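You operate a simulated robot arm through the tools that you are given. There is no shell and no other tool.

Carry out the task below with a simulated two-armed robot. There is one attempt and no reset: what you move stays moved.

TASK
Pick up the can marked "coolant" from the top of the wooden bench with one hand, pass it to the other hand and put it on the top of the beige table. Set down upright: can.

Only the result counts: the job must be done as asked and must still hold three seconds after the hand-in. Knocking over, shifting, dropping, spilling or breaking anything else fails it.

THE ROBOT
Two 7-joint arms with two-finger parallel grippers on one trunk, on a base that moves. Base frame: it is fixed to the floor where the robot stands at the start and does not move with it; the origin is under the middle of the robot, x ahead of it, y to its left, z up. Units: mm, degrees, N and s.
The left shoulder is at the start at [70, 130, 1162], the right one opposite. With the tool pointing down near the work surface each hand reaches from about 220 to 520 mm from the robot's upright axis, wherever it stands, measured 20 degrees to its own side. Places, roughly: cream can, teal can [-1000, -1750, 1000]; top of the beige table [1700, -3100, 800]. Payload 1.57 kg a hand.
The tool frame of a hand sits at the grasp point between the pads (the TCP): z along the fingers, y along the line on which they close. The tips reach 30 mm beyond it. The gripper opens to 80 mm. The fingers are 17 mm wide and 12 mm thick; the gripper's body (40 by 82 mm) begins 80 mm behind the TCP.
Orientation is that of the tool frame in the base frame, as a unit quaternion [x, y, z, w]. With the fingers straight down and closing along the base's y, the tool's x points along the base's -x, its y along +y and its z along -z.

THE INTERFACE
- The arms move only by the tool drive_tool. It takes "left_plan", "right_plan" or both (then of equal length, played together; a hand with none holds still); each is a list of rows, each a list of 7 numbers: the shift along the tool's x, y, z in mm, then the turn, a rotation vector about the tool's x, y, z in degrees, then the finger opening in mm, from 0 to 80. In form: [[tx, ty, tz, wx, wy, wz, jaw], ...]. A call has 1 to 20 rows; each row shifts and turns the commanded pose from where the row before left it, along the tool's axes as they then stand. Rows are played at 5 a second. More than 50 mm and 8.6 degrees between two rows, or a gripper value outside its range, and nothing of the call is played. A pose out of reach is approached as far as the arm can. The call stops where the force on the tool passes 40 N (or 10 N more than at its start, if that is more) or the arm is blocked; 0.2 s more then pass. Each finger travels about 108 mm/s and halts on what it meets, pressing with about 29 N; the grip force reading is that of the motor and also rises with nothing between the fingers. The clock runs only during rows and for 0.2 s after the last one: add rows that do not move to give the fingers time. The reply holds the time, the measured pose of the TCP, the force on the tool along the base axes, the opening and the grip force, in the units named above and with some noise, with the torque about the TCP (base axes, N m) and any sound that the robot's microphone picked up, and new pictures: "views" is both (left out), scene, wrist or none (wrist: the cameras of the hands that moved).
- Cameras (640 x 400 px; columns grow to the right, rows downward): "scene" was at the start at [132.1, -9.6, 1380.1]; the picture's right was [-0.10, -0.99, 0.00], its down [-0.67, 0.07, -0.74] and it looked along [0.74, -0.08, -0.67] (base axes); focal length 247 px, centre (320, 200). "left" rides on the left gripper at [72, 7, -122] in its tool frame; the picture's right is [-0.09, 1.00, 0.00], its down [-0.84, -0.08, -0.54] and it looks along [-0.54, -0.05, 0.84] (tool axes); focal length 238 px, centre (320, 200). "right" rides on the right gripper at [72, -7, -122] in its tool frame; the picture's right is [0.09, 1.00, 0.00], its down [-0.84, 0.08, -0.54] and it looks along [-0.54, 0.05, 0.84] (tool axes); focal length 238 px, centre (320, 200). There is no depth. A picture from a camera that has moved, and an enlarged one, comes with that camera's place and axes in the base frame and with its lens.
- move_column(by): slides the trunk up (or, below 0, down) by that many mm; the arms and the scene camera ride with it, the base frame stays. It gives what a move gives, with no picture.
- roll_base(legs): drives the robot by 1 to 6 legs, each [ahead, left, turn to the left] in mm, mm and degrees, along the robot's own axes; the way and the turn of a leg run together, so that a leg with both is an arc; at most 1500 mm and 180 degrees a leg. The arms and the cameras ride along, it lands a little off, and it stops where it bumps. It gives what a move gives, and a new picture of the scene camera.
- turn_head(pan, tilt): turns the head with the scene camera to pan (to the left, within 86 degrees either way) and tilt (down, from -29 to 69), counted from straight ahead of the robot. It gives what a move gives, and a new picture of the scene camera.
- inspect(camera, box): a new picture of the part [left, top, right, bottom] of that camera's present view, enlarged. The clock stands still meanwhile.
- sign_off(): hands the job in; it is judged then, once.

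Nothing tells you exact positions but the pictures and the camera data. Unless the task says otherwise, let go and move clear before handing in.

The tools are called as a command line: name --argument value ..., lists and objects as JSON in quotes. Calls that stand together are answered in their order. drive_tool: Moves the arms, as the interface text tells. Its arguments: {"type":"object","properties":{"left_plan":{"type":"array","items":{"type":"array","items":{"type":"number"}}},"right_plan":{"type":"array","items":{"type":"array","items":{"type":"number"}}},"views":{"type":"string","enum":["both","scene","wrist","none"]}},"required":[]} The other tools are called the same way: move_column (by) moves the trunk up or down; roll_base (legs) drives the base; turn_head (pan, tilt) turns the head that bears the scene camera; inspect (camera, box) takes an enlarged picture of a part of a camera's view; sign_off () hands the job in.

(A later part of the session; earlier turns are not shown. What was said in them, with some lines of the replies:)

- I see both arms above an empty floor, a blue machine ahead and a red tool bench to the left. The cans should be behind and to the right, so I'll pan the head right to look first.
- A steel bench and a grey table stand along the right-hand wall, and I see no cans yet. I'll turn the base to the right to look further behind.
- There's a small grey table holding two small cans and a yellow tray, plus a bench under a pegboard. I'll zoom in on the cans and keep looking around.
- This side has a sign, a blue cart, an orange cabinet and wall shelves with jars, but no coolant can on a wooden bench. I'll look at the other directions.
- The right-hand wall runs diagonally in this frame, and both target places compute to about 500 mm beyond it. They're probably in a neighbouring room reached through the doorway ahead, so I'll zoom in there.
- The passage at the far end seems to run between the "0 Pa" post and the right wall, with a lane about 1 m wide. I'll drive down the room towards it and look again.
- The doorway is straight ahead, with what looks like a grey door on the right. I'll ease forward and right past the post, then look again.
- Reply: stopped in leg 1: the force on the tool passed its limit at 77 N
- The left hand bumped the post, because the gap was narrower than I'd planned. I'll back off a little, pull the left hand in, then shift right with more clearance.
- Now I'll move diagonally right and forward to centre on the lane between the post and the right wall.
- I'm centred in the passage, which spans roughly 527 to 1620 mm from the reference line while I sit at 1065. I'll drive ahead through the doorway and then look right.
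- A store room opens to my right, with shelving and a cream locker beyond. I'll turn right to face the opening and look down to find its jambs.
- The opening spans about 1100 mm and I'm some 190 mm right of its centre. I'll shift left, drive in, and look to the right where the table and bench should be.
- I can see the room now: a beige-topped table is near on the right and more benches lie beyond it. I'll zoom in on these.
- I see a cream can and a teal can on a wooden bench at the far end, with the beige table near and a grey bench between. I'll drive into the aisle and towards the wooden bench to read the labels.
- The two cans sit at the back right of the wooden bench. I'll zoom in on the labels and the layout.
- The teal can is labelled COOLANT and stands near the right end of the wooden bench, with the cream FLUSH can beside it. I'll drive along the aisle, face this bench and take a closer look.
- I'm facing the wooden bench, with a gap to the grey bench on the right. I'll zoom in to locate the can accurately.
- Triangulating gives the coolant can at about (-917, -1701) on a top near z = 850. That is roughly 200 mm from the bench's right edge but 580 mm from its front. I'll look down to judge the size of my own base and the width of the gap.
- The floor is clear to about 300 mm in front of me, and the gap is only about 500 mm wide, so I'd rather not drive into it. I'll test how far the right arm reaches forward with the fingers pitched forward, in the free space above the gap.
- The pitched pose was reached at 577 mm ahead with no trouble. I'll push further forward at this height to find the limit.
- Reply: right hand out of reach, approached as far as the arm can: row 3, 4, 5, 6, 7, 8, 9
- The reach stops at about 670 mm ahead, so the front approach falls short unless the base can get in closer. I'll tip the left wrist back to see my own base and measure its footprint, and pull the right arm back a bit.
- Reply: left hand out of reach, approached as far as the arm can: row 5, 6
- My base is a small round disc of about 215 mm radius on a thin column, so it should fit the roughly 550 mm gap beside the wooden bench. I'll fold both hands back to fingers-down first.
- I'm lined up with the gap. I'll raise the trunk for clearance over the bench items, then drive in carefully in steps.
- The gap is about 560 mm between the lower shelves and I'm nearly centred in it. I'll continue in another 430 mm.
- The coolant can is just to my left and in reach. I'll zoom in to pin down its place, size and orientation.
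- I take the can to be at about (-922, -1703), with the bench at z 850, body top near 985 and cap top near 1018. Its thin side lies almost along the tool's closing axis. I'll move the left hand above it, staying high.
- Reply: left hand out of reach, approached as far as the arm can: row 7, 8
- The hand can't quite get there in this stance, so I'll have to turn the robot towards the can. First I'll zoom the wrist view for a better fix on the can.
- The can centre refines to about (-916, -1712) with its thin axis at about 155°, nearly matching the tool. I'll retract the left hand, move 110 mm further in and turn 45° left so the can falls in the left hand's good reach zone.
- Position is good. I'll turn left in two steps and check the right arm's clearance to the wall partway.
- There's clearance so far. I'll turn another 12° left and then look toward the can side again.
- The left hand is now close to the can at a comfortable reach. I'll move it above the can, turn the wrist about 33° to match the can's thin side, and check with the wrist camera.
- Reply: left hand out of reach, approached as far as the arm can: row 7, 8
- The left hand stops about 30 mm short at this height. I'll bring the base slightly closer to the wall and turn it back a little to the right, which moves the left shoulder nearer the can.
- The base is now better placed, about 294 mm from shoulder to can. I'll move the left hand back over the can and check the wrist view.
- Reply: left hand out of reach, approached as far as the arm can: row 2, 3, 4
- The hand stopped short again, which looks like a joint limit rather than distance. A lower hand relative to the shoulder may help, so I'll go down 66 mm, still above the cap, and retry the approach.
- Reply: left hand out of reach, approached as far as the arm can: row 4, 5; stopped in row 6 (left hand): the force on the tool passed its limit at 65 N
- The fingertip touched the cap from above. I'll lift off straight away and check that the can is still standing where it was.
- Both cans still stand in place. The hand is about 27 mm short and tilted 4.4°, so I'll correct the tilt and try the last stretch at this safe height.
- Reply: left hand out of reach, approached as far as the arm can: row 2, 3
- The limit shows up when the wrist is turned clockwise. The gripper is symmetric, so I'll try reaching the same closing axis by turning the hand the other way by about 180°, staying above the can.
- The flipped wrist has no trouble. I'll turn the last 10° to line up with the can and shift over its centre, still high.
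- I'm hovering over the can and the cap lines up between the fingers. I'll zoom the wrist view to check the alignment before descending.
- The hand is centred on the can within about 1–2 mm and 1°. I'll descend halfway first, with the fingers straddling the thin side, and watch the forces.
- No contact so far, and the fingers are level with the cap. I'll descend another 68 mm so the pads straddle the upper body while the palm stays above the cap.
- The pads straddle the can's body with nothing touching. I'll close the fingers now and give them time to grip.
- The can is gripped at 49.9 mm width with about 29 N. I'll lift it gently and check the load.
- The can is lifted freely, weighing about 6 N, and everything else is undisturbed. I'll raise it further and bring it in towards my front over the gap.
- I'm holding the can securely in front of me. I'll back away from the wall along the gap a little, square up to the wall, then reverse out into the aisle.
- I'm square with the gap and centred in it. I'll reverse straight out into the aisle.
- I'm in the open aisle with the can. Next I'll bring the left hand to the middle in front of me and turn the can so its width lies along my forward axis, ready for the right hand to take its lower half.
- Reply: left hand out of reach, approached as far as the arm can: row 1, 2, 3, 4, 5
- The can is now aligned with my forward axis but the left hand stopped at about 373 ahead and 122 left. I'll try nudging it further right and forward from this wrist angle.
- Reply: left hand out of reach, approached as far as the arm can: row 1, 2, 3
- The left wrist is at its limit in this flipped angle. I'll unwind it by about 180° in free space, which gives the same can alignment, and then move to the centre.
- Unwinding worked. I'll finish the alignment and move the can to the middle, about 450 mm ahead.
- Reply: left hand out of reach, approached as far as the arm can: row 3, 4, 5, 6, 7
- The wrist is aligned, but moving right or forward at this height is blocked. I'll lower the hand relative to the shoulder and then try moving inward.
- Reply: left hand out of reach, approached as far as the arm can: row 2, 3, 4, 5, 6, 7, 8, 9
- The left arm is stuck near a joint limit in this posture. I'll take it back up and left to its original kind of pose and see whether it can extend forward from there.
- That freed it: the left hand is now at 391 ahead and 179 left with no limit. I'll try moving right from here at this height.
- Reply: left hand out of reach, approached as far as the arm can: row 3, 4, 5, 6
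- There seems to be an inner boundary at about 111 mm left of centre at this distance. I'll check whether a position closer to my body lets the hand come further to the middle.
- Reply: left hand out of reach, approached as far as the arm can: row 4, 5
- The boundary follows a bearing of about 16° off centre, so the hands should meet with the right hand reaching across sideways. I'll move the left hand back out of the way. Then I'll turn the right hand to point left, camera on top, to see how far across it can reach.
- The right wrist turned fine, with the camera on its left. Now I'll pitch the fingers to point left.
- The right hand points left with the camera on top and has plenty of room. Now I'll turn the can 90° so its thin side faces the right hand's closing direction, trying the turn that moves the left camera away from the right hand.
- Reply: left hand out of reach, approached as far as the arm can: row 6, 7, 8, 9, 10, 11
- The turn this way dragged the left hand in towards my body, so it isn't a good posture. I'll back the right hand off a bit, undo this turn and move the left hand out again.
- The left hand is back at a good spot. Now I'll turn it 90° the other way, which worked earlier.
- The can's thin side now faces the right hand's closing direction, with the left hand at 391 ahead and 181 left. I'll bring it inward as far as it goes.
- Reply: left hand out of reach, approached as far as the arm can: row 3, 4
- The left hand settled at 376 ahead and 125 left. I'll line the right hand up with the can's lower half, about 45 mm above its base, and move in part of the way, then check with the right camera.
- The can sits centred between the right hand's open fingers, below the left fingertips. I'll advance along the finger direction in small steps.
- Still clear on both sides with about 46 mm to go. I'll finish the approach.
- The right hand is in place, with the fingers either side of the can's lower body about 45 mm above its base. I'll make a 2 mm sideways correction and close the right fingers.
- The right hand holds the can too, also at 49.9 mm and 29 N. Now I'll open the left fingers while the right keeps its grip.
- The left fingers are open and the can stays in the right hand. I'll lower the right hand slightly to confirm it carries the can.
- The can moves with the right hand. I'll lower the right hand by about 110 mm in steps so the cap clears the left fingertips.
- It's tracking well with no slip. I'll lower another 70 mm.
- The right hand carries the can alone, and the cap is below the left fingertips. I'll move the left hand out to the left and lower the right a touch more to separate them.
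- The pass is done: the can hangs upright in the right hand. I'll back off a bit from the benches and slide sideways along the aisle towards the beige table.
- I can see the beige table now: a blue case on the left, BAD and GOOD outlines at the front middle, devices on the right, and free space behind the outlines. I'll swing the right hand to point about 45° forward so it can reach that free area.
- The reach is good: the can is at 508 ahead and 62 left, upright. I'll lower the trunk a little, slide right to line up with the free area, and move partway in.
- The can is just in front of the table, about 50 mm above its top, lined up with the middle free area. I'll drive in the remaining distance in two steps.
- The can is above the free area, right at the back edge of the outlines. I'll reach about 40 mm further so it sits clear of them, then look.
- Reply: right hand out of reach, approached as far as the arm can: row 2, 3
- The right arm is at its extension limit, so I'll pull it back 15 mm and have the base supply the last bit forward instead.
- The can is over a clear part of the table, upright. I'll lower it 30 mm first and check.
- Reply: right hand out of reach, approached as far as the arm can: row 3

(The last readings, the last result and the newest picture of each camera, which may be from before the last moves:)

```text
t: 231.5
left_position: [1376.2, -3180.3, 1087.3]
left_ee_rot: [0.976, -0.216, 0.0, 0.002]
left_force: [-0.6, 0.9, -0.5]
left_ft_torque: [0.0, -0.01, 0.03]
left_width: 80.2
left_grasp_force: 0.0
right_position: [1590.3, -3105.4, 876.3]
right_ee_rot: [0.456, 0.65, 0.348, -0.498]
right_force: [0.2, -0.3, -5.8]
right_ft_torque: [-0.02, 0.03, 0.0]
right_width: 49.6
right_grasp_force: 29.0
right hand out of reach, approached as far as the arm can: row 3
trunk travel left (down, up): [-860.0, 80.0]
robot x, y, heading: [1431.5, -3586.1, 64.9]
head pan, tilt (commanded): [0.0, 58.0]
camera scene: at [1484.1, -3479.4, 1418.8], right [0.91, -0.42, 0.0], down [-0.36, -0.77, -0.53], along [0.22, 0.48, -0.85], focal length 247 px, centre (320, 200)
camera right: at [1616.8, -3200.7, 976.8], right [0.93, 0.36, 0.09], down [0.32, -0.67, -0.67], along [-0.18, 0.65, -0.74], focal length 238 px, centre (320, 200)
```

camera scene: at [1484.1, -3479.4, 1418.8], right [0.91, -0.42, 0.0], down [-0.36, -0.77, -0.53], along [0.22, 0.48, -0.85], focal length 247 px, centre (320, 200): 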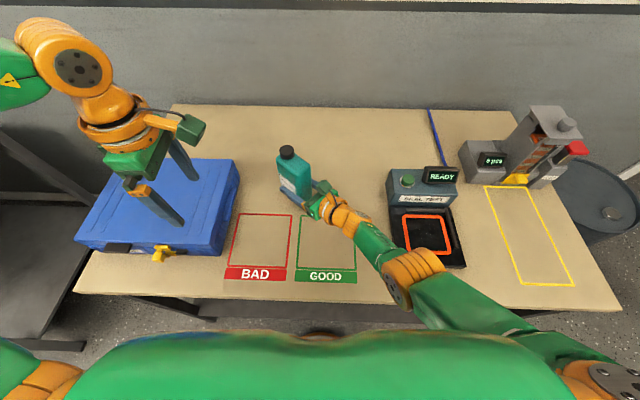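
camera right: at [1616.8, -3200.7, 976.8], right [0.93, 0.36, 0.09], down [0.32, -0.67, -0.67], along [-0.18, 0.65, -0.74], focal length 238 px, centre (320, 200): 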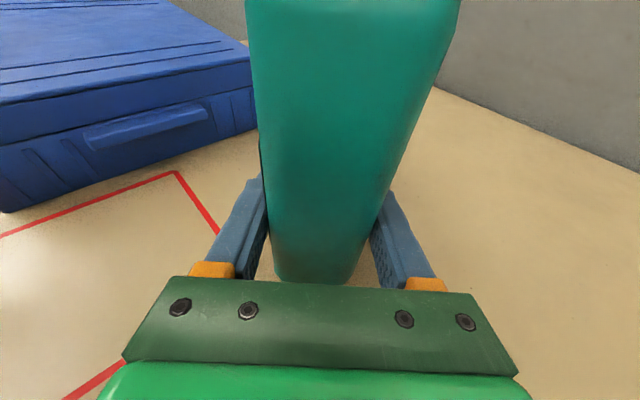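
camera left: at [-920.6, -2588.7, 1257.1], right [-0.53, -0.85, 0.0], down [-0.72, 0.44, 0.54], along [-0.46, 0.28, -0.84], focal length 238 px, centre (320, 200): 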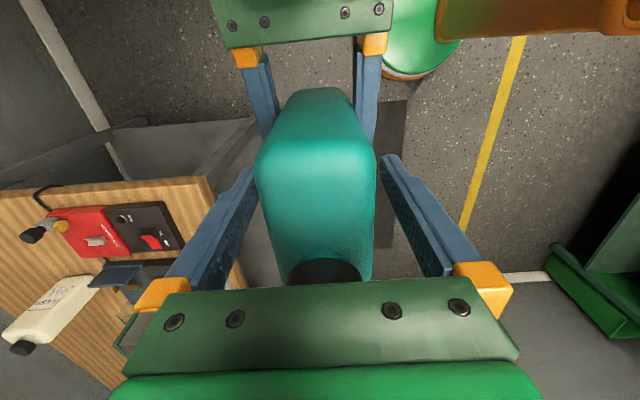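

The arm itself is near its limit for going lower, so I'll use the trunk for the rest, in small steps while watching the force.

move_column --by -12

inspect --camera "scene" --box '[240, 120, 380, 250]'

```text
t: 232.1
left_position: [1376.3, -3180.0, 1074.8]
left_ee_rot: [0.976, -0.217, 0.001, 0.002]
left_force: [-0.4, 0.5, -0.1]
left_ft_torque: [-0.01, -0.01, 0.0]
left_width: 79.9
left_grasp_force: 0.0
right_position: [1590.1, -3106.9, 865.0]
right_ee_rot: [0.456, 0.65, 0.349, -0.499]
right_force: [1.0, 0.3, -6.5]
right_ft_torque: [0.01, 0.02, 0.01]
right_width: 49.7
right_grasp_force: 29.3
trunk travel left (down, up): [-848.0, 92.0]
robot x, y, heading: [1430.9, -3588.7, 64.9]
head pan, tilt (commanded): [0.0, 58.0]
```

```text
3.08 times, centred on (310, 185) of scene
camera zoom: at [1483.8, -3479.4, 1406.8], right [0.91, -0.42, 0.0], down [-0.36, -0.77, -0.53], along [0.22, 0.48, -0.85], focal length 761 px, centre (351, 246)
```

zoom: 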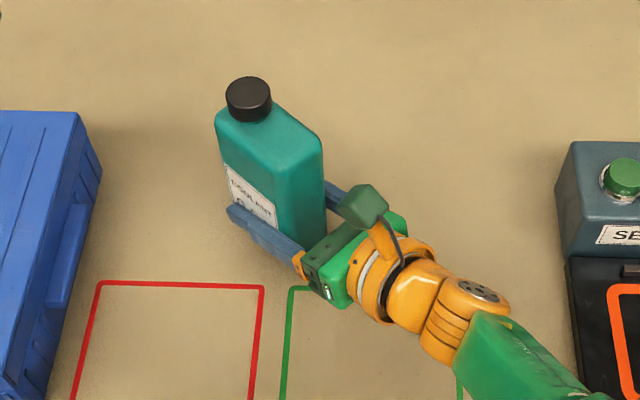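

Still hanging free with the force equal to the can's weight. I'll continue in small steps.

move_column --by -8

move_column --by -5

```text
t: 232.7
left_position: [1374.7, -3180.7, 1068.2]
left_ee_rot: [0.976, -0.217, 0.001, 0.002]
left_force: [-0.3, 0.5, 0.1]
left_ft_torque: [0.0, -0.01, 0.03]
left_width: 80.0
left_grasp_force: 0.0
right_position: [1590.0, -3105.1, 858.1]
right_ee_rot: [0.456, 0.65, 0.348, -0.498]
right_force: [0.1, -0.5, -5.1]
right_ft_torque: [-0.03, 0.0, 0.03]
right_width: 49.8
right_grasp_force: 28.9
trunk travel left (down, up): [-840.0, 100.0]
robot x, y, heading: [1433.5, -3589.5, 65.1]
head pan, tilt (commanded): [0.0, 58.0]
```

```text
t: 233.2
left_position: [1374.1, -3180.2, 1063.3]
left_ee_rot: [0.976, -0.216, 0.001, 0.003]
left_force: [0.0, 0.2, -0.8]
left_ft_torque: [0.0, -0.05, -0.02]
left_width: 79.9
left_grasp_force: 0.1
right_position: [1590.6, -3107.0, 850.5]
right_ee_rot: [0.456, 0.65, 0.349, -0.498]
right_force: [-0.3, -0.2, -4.6]
right_ft_torque: [-0.03, 0.0, 0.02]
right_width: 50.1
right_grasp_force: 29.1
trunk travel left (down, up): [-835.0, 105.0]
robot x, y, heading: [1433.4, -3590.7, 64.8]
head pan, tilt (commanded): [0.0, 58.0]
```

Nearly there. I'll keep going by 3 mm at a time.

move_column --by -3

move_column --by -3

```text
t: 233.7
left_position: [1375.0, -3181.4, 1059.5]
left_ee_rot: [0.976, -0.216, 0.001, 0.003]
left_force: [0.4, 0.2, 0.2]
left_ft_torque: [0.02, 0.02, 0.04]
left_width: 79.8
left_grasp_force: 0.0
right_position: [1589.5, -3105.4, 848.7]
right_ee_rot: [0.456, 0.65, 0.349, -0.497]
right_force: [-0.6, 0.1, -3.7]
right_ft_torque: [0.07, -0.02, -0.02]
right_width: 49.7
right_grasp_force: 29.2
trunk travel left (down, up): [-832.0, 108.0]
robot x, y, heading: [1434.8, -3586.9, 64.8]
head pan, tilt (commanded): [0.0, 58.0]
```

```text
t: 234.2
left_position: [1375.3, -3182.4, 1058.2]
left_ee_rot: [0.976, -0.216, 0.0, 0.002]
left_force: [-0.4, -0.2, -0.6]
left_ft_torque: [-0.05, 0.02, 0.0]
left_width: 80.1
left_grasp_force: 0.1
right_position: [1589.7, -3108.0, 849.4]
right_ee_rot: [0.455, 0.649, 0.351, -0.5]
right_force: [2.3, 4.5, 9.6]
right_ft_torque: [0.79, 0.27, -0.19]
right_width: 50.0
right_grasp_force: 29.4
trunk travel left (down, up): [-829.0, 111.0]
robot x, y, heading: [1436.2, -3589.4, 65.0]
head pan, tilt (commanded): [0.0, 58.0]
```

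Contact: the table now pushes up with about 10 N. I'll ease up by 1.5 mm to take off the extra pressure and check before releasing.

move_column --by 1.5

inspect --camera "right" --box '[120, 0, 520, 400]'

inspect --camera "scene" --box '[240, 120, 380, 250]'

```text
t: 234.8
left_position: [1373.9, -3183.8, 1059.1]
left_ee_rot: [0.976, -0.217, 0.001, 0.001]
left_force: [0.0, -1.0, -0.2]
left_ft_torque: [0.0, -0.03, 0.01]
left_width: 80.1
left_grasp_force: 0.0
right_position: [1589.5, -3108.0, 847.5]
right_ee_rot: [0.455, 0.65, 0.35, -0.499]
right_force: [1.7, 4.5, 8.4]
right_ft_torque: [0.68, 0.16, -0.15]
right_width: 49.9
right_grasp_force: 29.1
trunk travel left (down, up): [-830.0, 110.0]
robot x, y, heading: [1433.2, -3584.9, 65.3]
head pan, tilt (commanded): [0.0, 58.0]
```

```text
1.00 times, centred on (320, 200) of right (not enlarged: the box is as wide or as high as the picture)
camera zoom: at [1616.3, -3202.7, 948.6], right [0.93, 0.36, 0.09], down [0.33, -0.67, -0.67], along [-0.18, 0.65, -0.74], focal length 238 px, centre (320, 200)
```

zoom: 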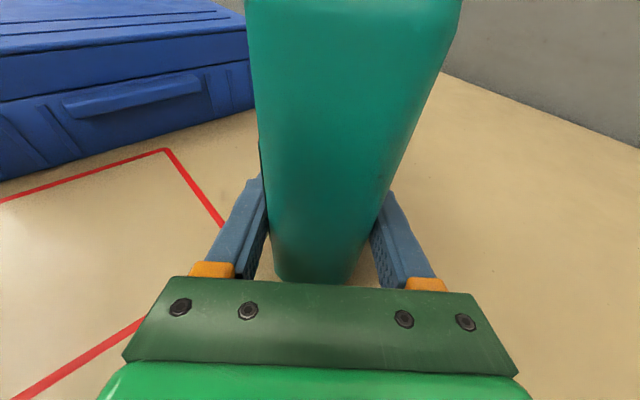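

```text
3.08 times, centred on (310, 185) of scene
camera zoom: at [1483.3, -3482.5, 1389.7], right [0.91, -0.42, 0.0], down [-0.36, -0.77, -0.53], along [0.22, 0.48, -0.85], focal length 761 px, centre (351, 246)
```

zoom: 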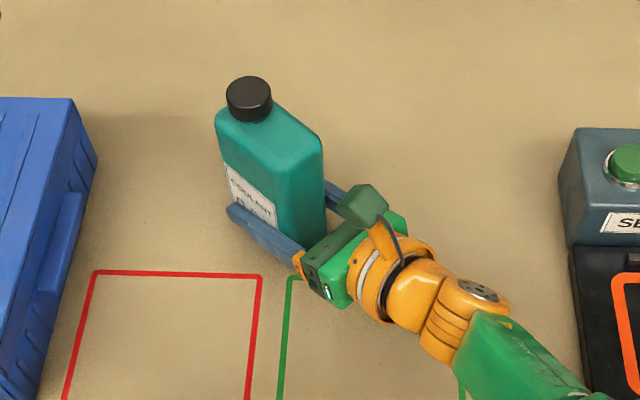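

The can's far bottom edge bears on the table, and a little extra pressure remains. I'll ease up another 1.5 mm and see the force before opening.

move_column --by 1.5

drive_tool --right_plan '[[0, 0, 0, 0, 0, 0, 0], [0, 0, 0, 0, 0, 0, 0]]' --views "wrist"

```text
t: 235.3
left_position: [1374.0, -3181.6, 1059.1]
left_ee_rot: [0.976, -0.217, 0.0, 0.002]
left_force: [1.1, 0.1, -0.3]
left_ft_torque: [0.01, -0.02, 0.01]
left_width: 79.9
left_grasp_force: 0.2
right_position: [1589.9, -3107.5, 848.3]
right_ee_rot: [0.456, 0.65, 0.349, -0.498]
right_force: [0.6, 1.9, 1.2]
right_ft_torque: [0.4, -0.02, 0.0]
right_width: 50.0
right_grasp_force: 28.5
trunk travel left (down, up): [-832.0, 108.0]
robot x, y, heading: [1434.6, -3589.9, 65.0]
head pan, tilt (commanded): [0.0, 58.0]
```

```text
t: 235.9
left_position: [1373.6, -3181.4, 1059.9]
left_ee_rot: [0.976, -0.217, 0.0, 0.002]
left_force: [0.4, 0.5, 0.2]
left_ft_torque: [-0.01, 0.0, -0.02]
left_width: 80.1
left_grasp_force: 0.1
right_position: [1588.8, -3108.6, 849.4]
right_ee_rot: [0.456, 0.65, 0.349, -0.497]
right_force: [-0.2, -0.3, -2.9]
right_ft_torque: [0.06, -0.01, -0.01]
right_width: 49.9
right_grasp_force: 29.1
trunk travel left (down, up): [-832.0, 108.0]
robot x, y, heading: [1437.6, -3588.8, 64.6]
head pan, tilt (commanded): [0.0, 58.0]
camera right: at [1616.2, -3202.3, 949.1], right [0.93, 0.36, 0.09], down [0.33, -0.67, -0.67], along [-0.18, 0.65, -0.74], focal length 238 px, centre (320, 200)
```

right: 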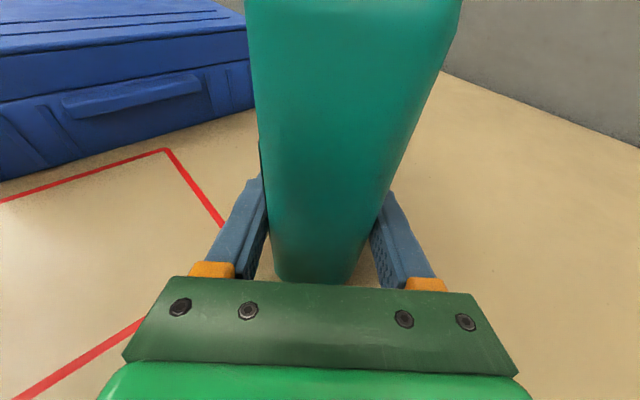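

The can is lightly resting on the table. I'll open the right fingers gradually.

drive_tool --right_plan '[[0, 0, 0, 0, 0, 0, 48], [0, 0, 0, 0, 0, 0, 52], [0, 0, 0, 0, 0, 0, 56], [0, 0, 0, 0, 0, 0, 64], [0, 0, 0, 0, 0, 0, 80], [0, 0, 0, 0, 0, 0, 80]]' --views "both"

```text
t: 237.3
left_position: [1375.9, -3181.4, 1060.4]
left_ee_rot: [0.976, -0.216, 0.0, 0.001]
left_force: [0.2, 0.3, -0.7]
left_ft_torque: [-0.01, -0.03, -0.01]
left_width: 80.0
left_grasp_force: 0.2
right_position: [1589.5, -3106.7, 849.9]
right_ee_rot: [0.456, 0.65, 0.35, -0.498]
right_force: [-0.5, 0.5, 0.3]
right_ft_torque: [0.03, -0.05, 0.0]
right_width: 80.1
right_grasp_force: 0.0
trunk travel left (down, up): [-832.0, 108.0]
robot x, y, heading: [1432.9, -3590.8, 64.9]
head pan, tilt (commanded): [0.0, 58.0]
camera scene: at [1483.1, -3481.7, 1391.1], right [0.91, -0.42, 0.0], down [-0.36, -0.77, -0.53], along [0.22, 0.48, -0.85], focal length 247 px, centre (320, 200)
camera right: at [1616.2, -3202.2, 949.7], right [0.93, 0.36, 0.09], down [0.33, -0.67, -0.67], along [-0.18, 0.65, -0.74], focal length 238 px, centre (320, 200)
```

scene: 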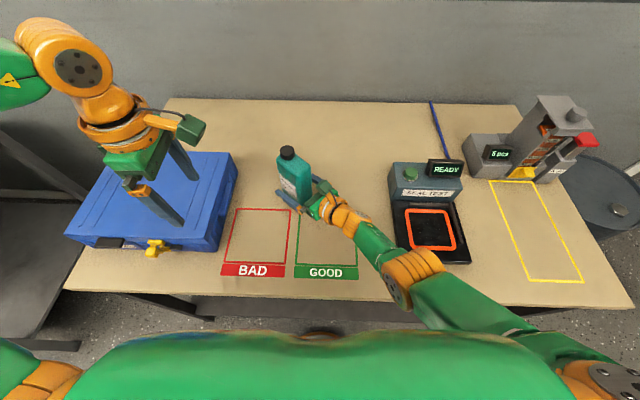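
right: 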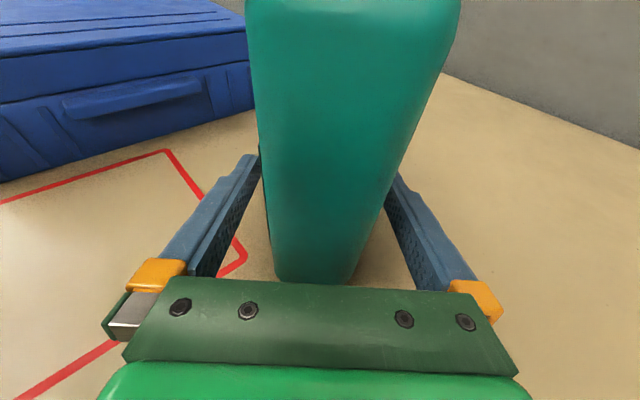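

The can stands free on the table between the open fingers. I'll withdraw the right hand straight back along the finger direction.

drive_tool --right_plan '[[0, 0, -12, 0, 0, 0, 80], [0, 0, -12, 0, 0, 0, 80], [0, 0, -15, 0, 0, 0, 80], [0, 0, -15, 0, 0, 0, 80], [0, 0, -18, 0, 0, 0, 80], [0, 0, -18, 0, 0, 0, 80], [0, 0, -20, 0, 0, 0, 80], [0, 0, -20, 0, 0, 0, 80], [0, 0, 0, 0, 0, 0, 80]]' --views "both"

```text
t: 239.3
left_position: [1373.8, -3183.0, 1059.9]
left_ee_rot: [0.976, -0.216, 0.002, 0.002]
left_force: [0.0, -0.1, 0.5]
left_ft_torque: [-0.03, 0.02, 0.0]
left_width: 80.1
left_grasp_force: 0.1
right_position: [1631.8, -3225.3, 882.8]
right_ee_rot: [0.455, 0.65, 0.349, -0.498]
right_force: [1.3, -0.7, -0.3]
right_ft_torque: [-0.01, 0.01, -0.03]
right_width: 79.9
right_grasp_force: 0.0
trunk travel left (down, up): [-832.0, 108.0]
robot x, y, heading: [1432.9, -3588.0, 64.9]
head pan, tilt (commanded): [0.0, 58.0]
camera scene: at [1482.9, -3481.5, 1391.1], right [0.91, -0.42, 0.0], down [-0.36, -0.77, -0.53], along [0.22, 0.48, -0.85], focal length 247 px, centre (320, 200)
camera right: at [1658.9, -3319.7, 983.4], right [0.93, 0.36, 0.09], down [0.33, -0.67, -0.67], along [-0.18, 0.65, -0.74], focal length 238 px, centre (320, 200)
```

scene: 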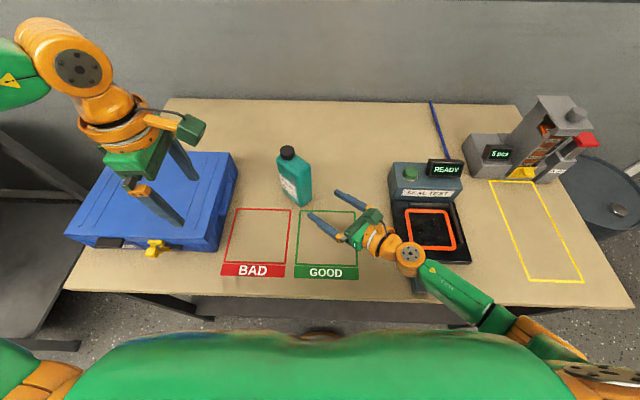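
right: 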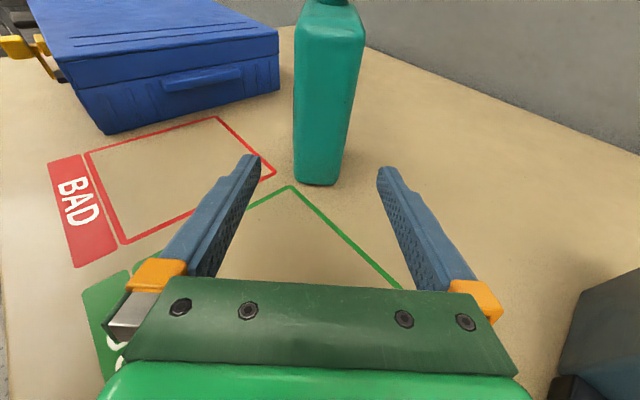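

The right hand is clear and the can stands upright behind the outlines. I'll raise the trunk and back the robot away from the table.

move_column --by 80

roll_base --legs '[[-250, 0, 0], [-250, 0, 0]]'

turn_head --pan 0 --tilt 35

```text
t: 240.4
left_position: [1374.0, -3181.5, 1140.0]
left_ee_rot: [0.976, -0.216, 0.0, 0.002]
left_force: [-1.3, -0.1, 0.1]
left_ft_torque: [-0.01, 0.01, 0.01]
left_width: 80.0
left_grasp_force: 0.1
right_position: [1632.4, -3224.5, 963.2]
right_ee_rot: [0.455, 0.65, 0.349, -0.499]
right_force: [0.6, -0.6, 0.3]
right_ft_torque: [0.0, -0.01, -0.02]
right_width: 79.8
right_grasp_force: 0.0
trunk travel left (down, up): [-912.0, 28.0]
robot x, y, heading: [1435.5, -3590.2, 65.0]
head pan, tilt (commanded): [0.0, 58.0]
```

```text
t: 243.6
left_position: [1169.0, -3620.0, 1139.2]
left_ee_rot: [0.976, -0.217, 0.0, 0.002]
left_force: [-0.1, -0.1, -0.6]
left_ft_torque: [0.0, 0.04, 0.0]
left_width: 80.2
left_grasp_force: 0.1
right_position: [1425.5, -3665.0, 962.3]
right_ee_rot: [0.457, 0.649, 0.349, -0.498]
right_force: [0.8, 0.5, 0.3]
right_ft_torque: [-0.04, -0.01, 0.04]
right_width: 79.8
right_grasp_force: 0.1
trunk travel left (down, up): [-912.0, 28.0]
robot x, y, heading: [1227.4, -4028.3, 64.8]
head pan, tilt (commanded): [0.0, 58.0]
camera scene: at [1277.1, -3920.2, 1470.7], right [0.9, -0.43, 0.0], down [-0.36, -0.77, -0.53], along [0.23, 0.48, -0.85], focal length 247 px, centre (320, 200)
```

scene: 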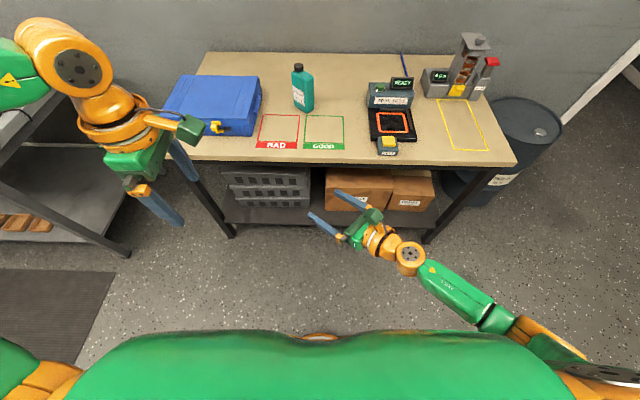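

```text
t: 244.5
left_position: [1167.5, -3625.5, 1140.7]
left_ee_rot: [0.976, -0.217, 0.0, 0.001]
left_force: [-0.4, 0.4, 0.1]
left_ft_torque: [-0.03, -0.03, -0.02]
left_width: 79.8
left_grasp_force: 0.0
right_position: [1425.0, -3666.7, 963.2]
right_ee_rot: [0.457, 0.648, 0.351, -0.497]
right_force: [0.1, 0.0, 0.1]
right_ft_torque: [0.02, 0.01, 0.05]
right_width: 80.3
right_grasp_force: 0.0
trunk travel left (down, up): [-912.0, 28.0]
robot x, y, heading: [1224.2, -4029.6, 64.9]
head pan, tilt (commanded): [0.0, 35.0]
camera scene: at [1283.3, -3907.1, 1503.0], right [0.9, -0.43, 0.0], down [-0.24, -0.52, -0.82], along [0.35, 0.74, -0.57], focal length 247 px, centre (320, 200)
```

scene: 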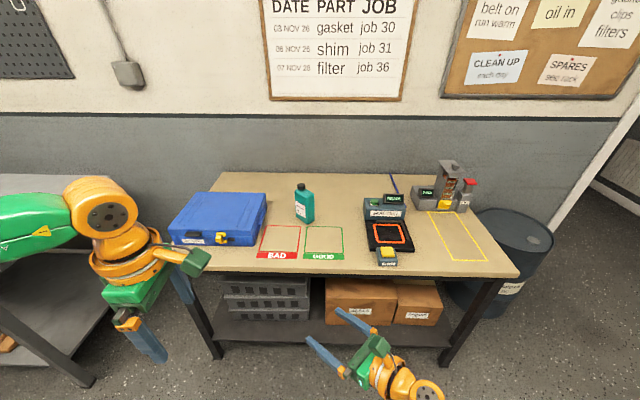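

inspect --camera "scene" --box '[240, 160, 420, 275]'

```text
3.48 times, centred on (330, 218) of scene
camera zoom: at [1283.3, -3907.1, 1503.0], right [0.9, -0.43, 0.0], down [-0.24, -0.52, -0.82], along [0.35, 0.74, -0.57], focal length 860 px, centre (285, 139)
```

zoom: 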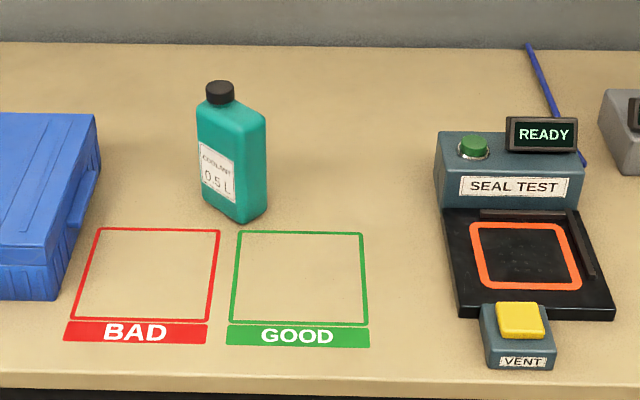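

The coolant can stands upright on the beige table behind the outlines. Both hands are open and clear, and nothing else on the table has moved. I'm handing the job in.

sign_off

```text
The job is handed in.
```

The can marked "coolant" is standing upright on top of the beige table, in the clear space behind the BAD and GOOD outlines. I handed the job in with both hands open and clear of it.

- **Pick:** the left hand lifted it off the wooden bench, gripping the upper body from above.
- **Pass:** in the aisle, the right hand took hold of the lower body, then the left let go.
- **Place:** the right hand lowered it until it touched the table, then opened and withdrew.

There were two unplanned contacts:

- **"0 Pa" post:** on the way in, the left hand bumped it at about 77 N, and I backed off. I didn't go back to check the post.
- **Coolant can's cap:** before the pick, a left fingertip pressed down on it at about 65 N. The can stayed upright and did not appear to move.

The cream can was still standing after the pick, and the other items on the beige table looked undisturbed in the last close-up.
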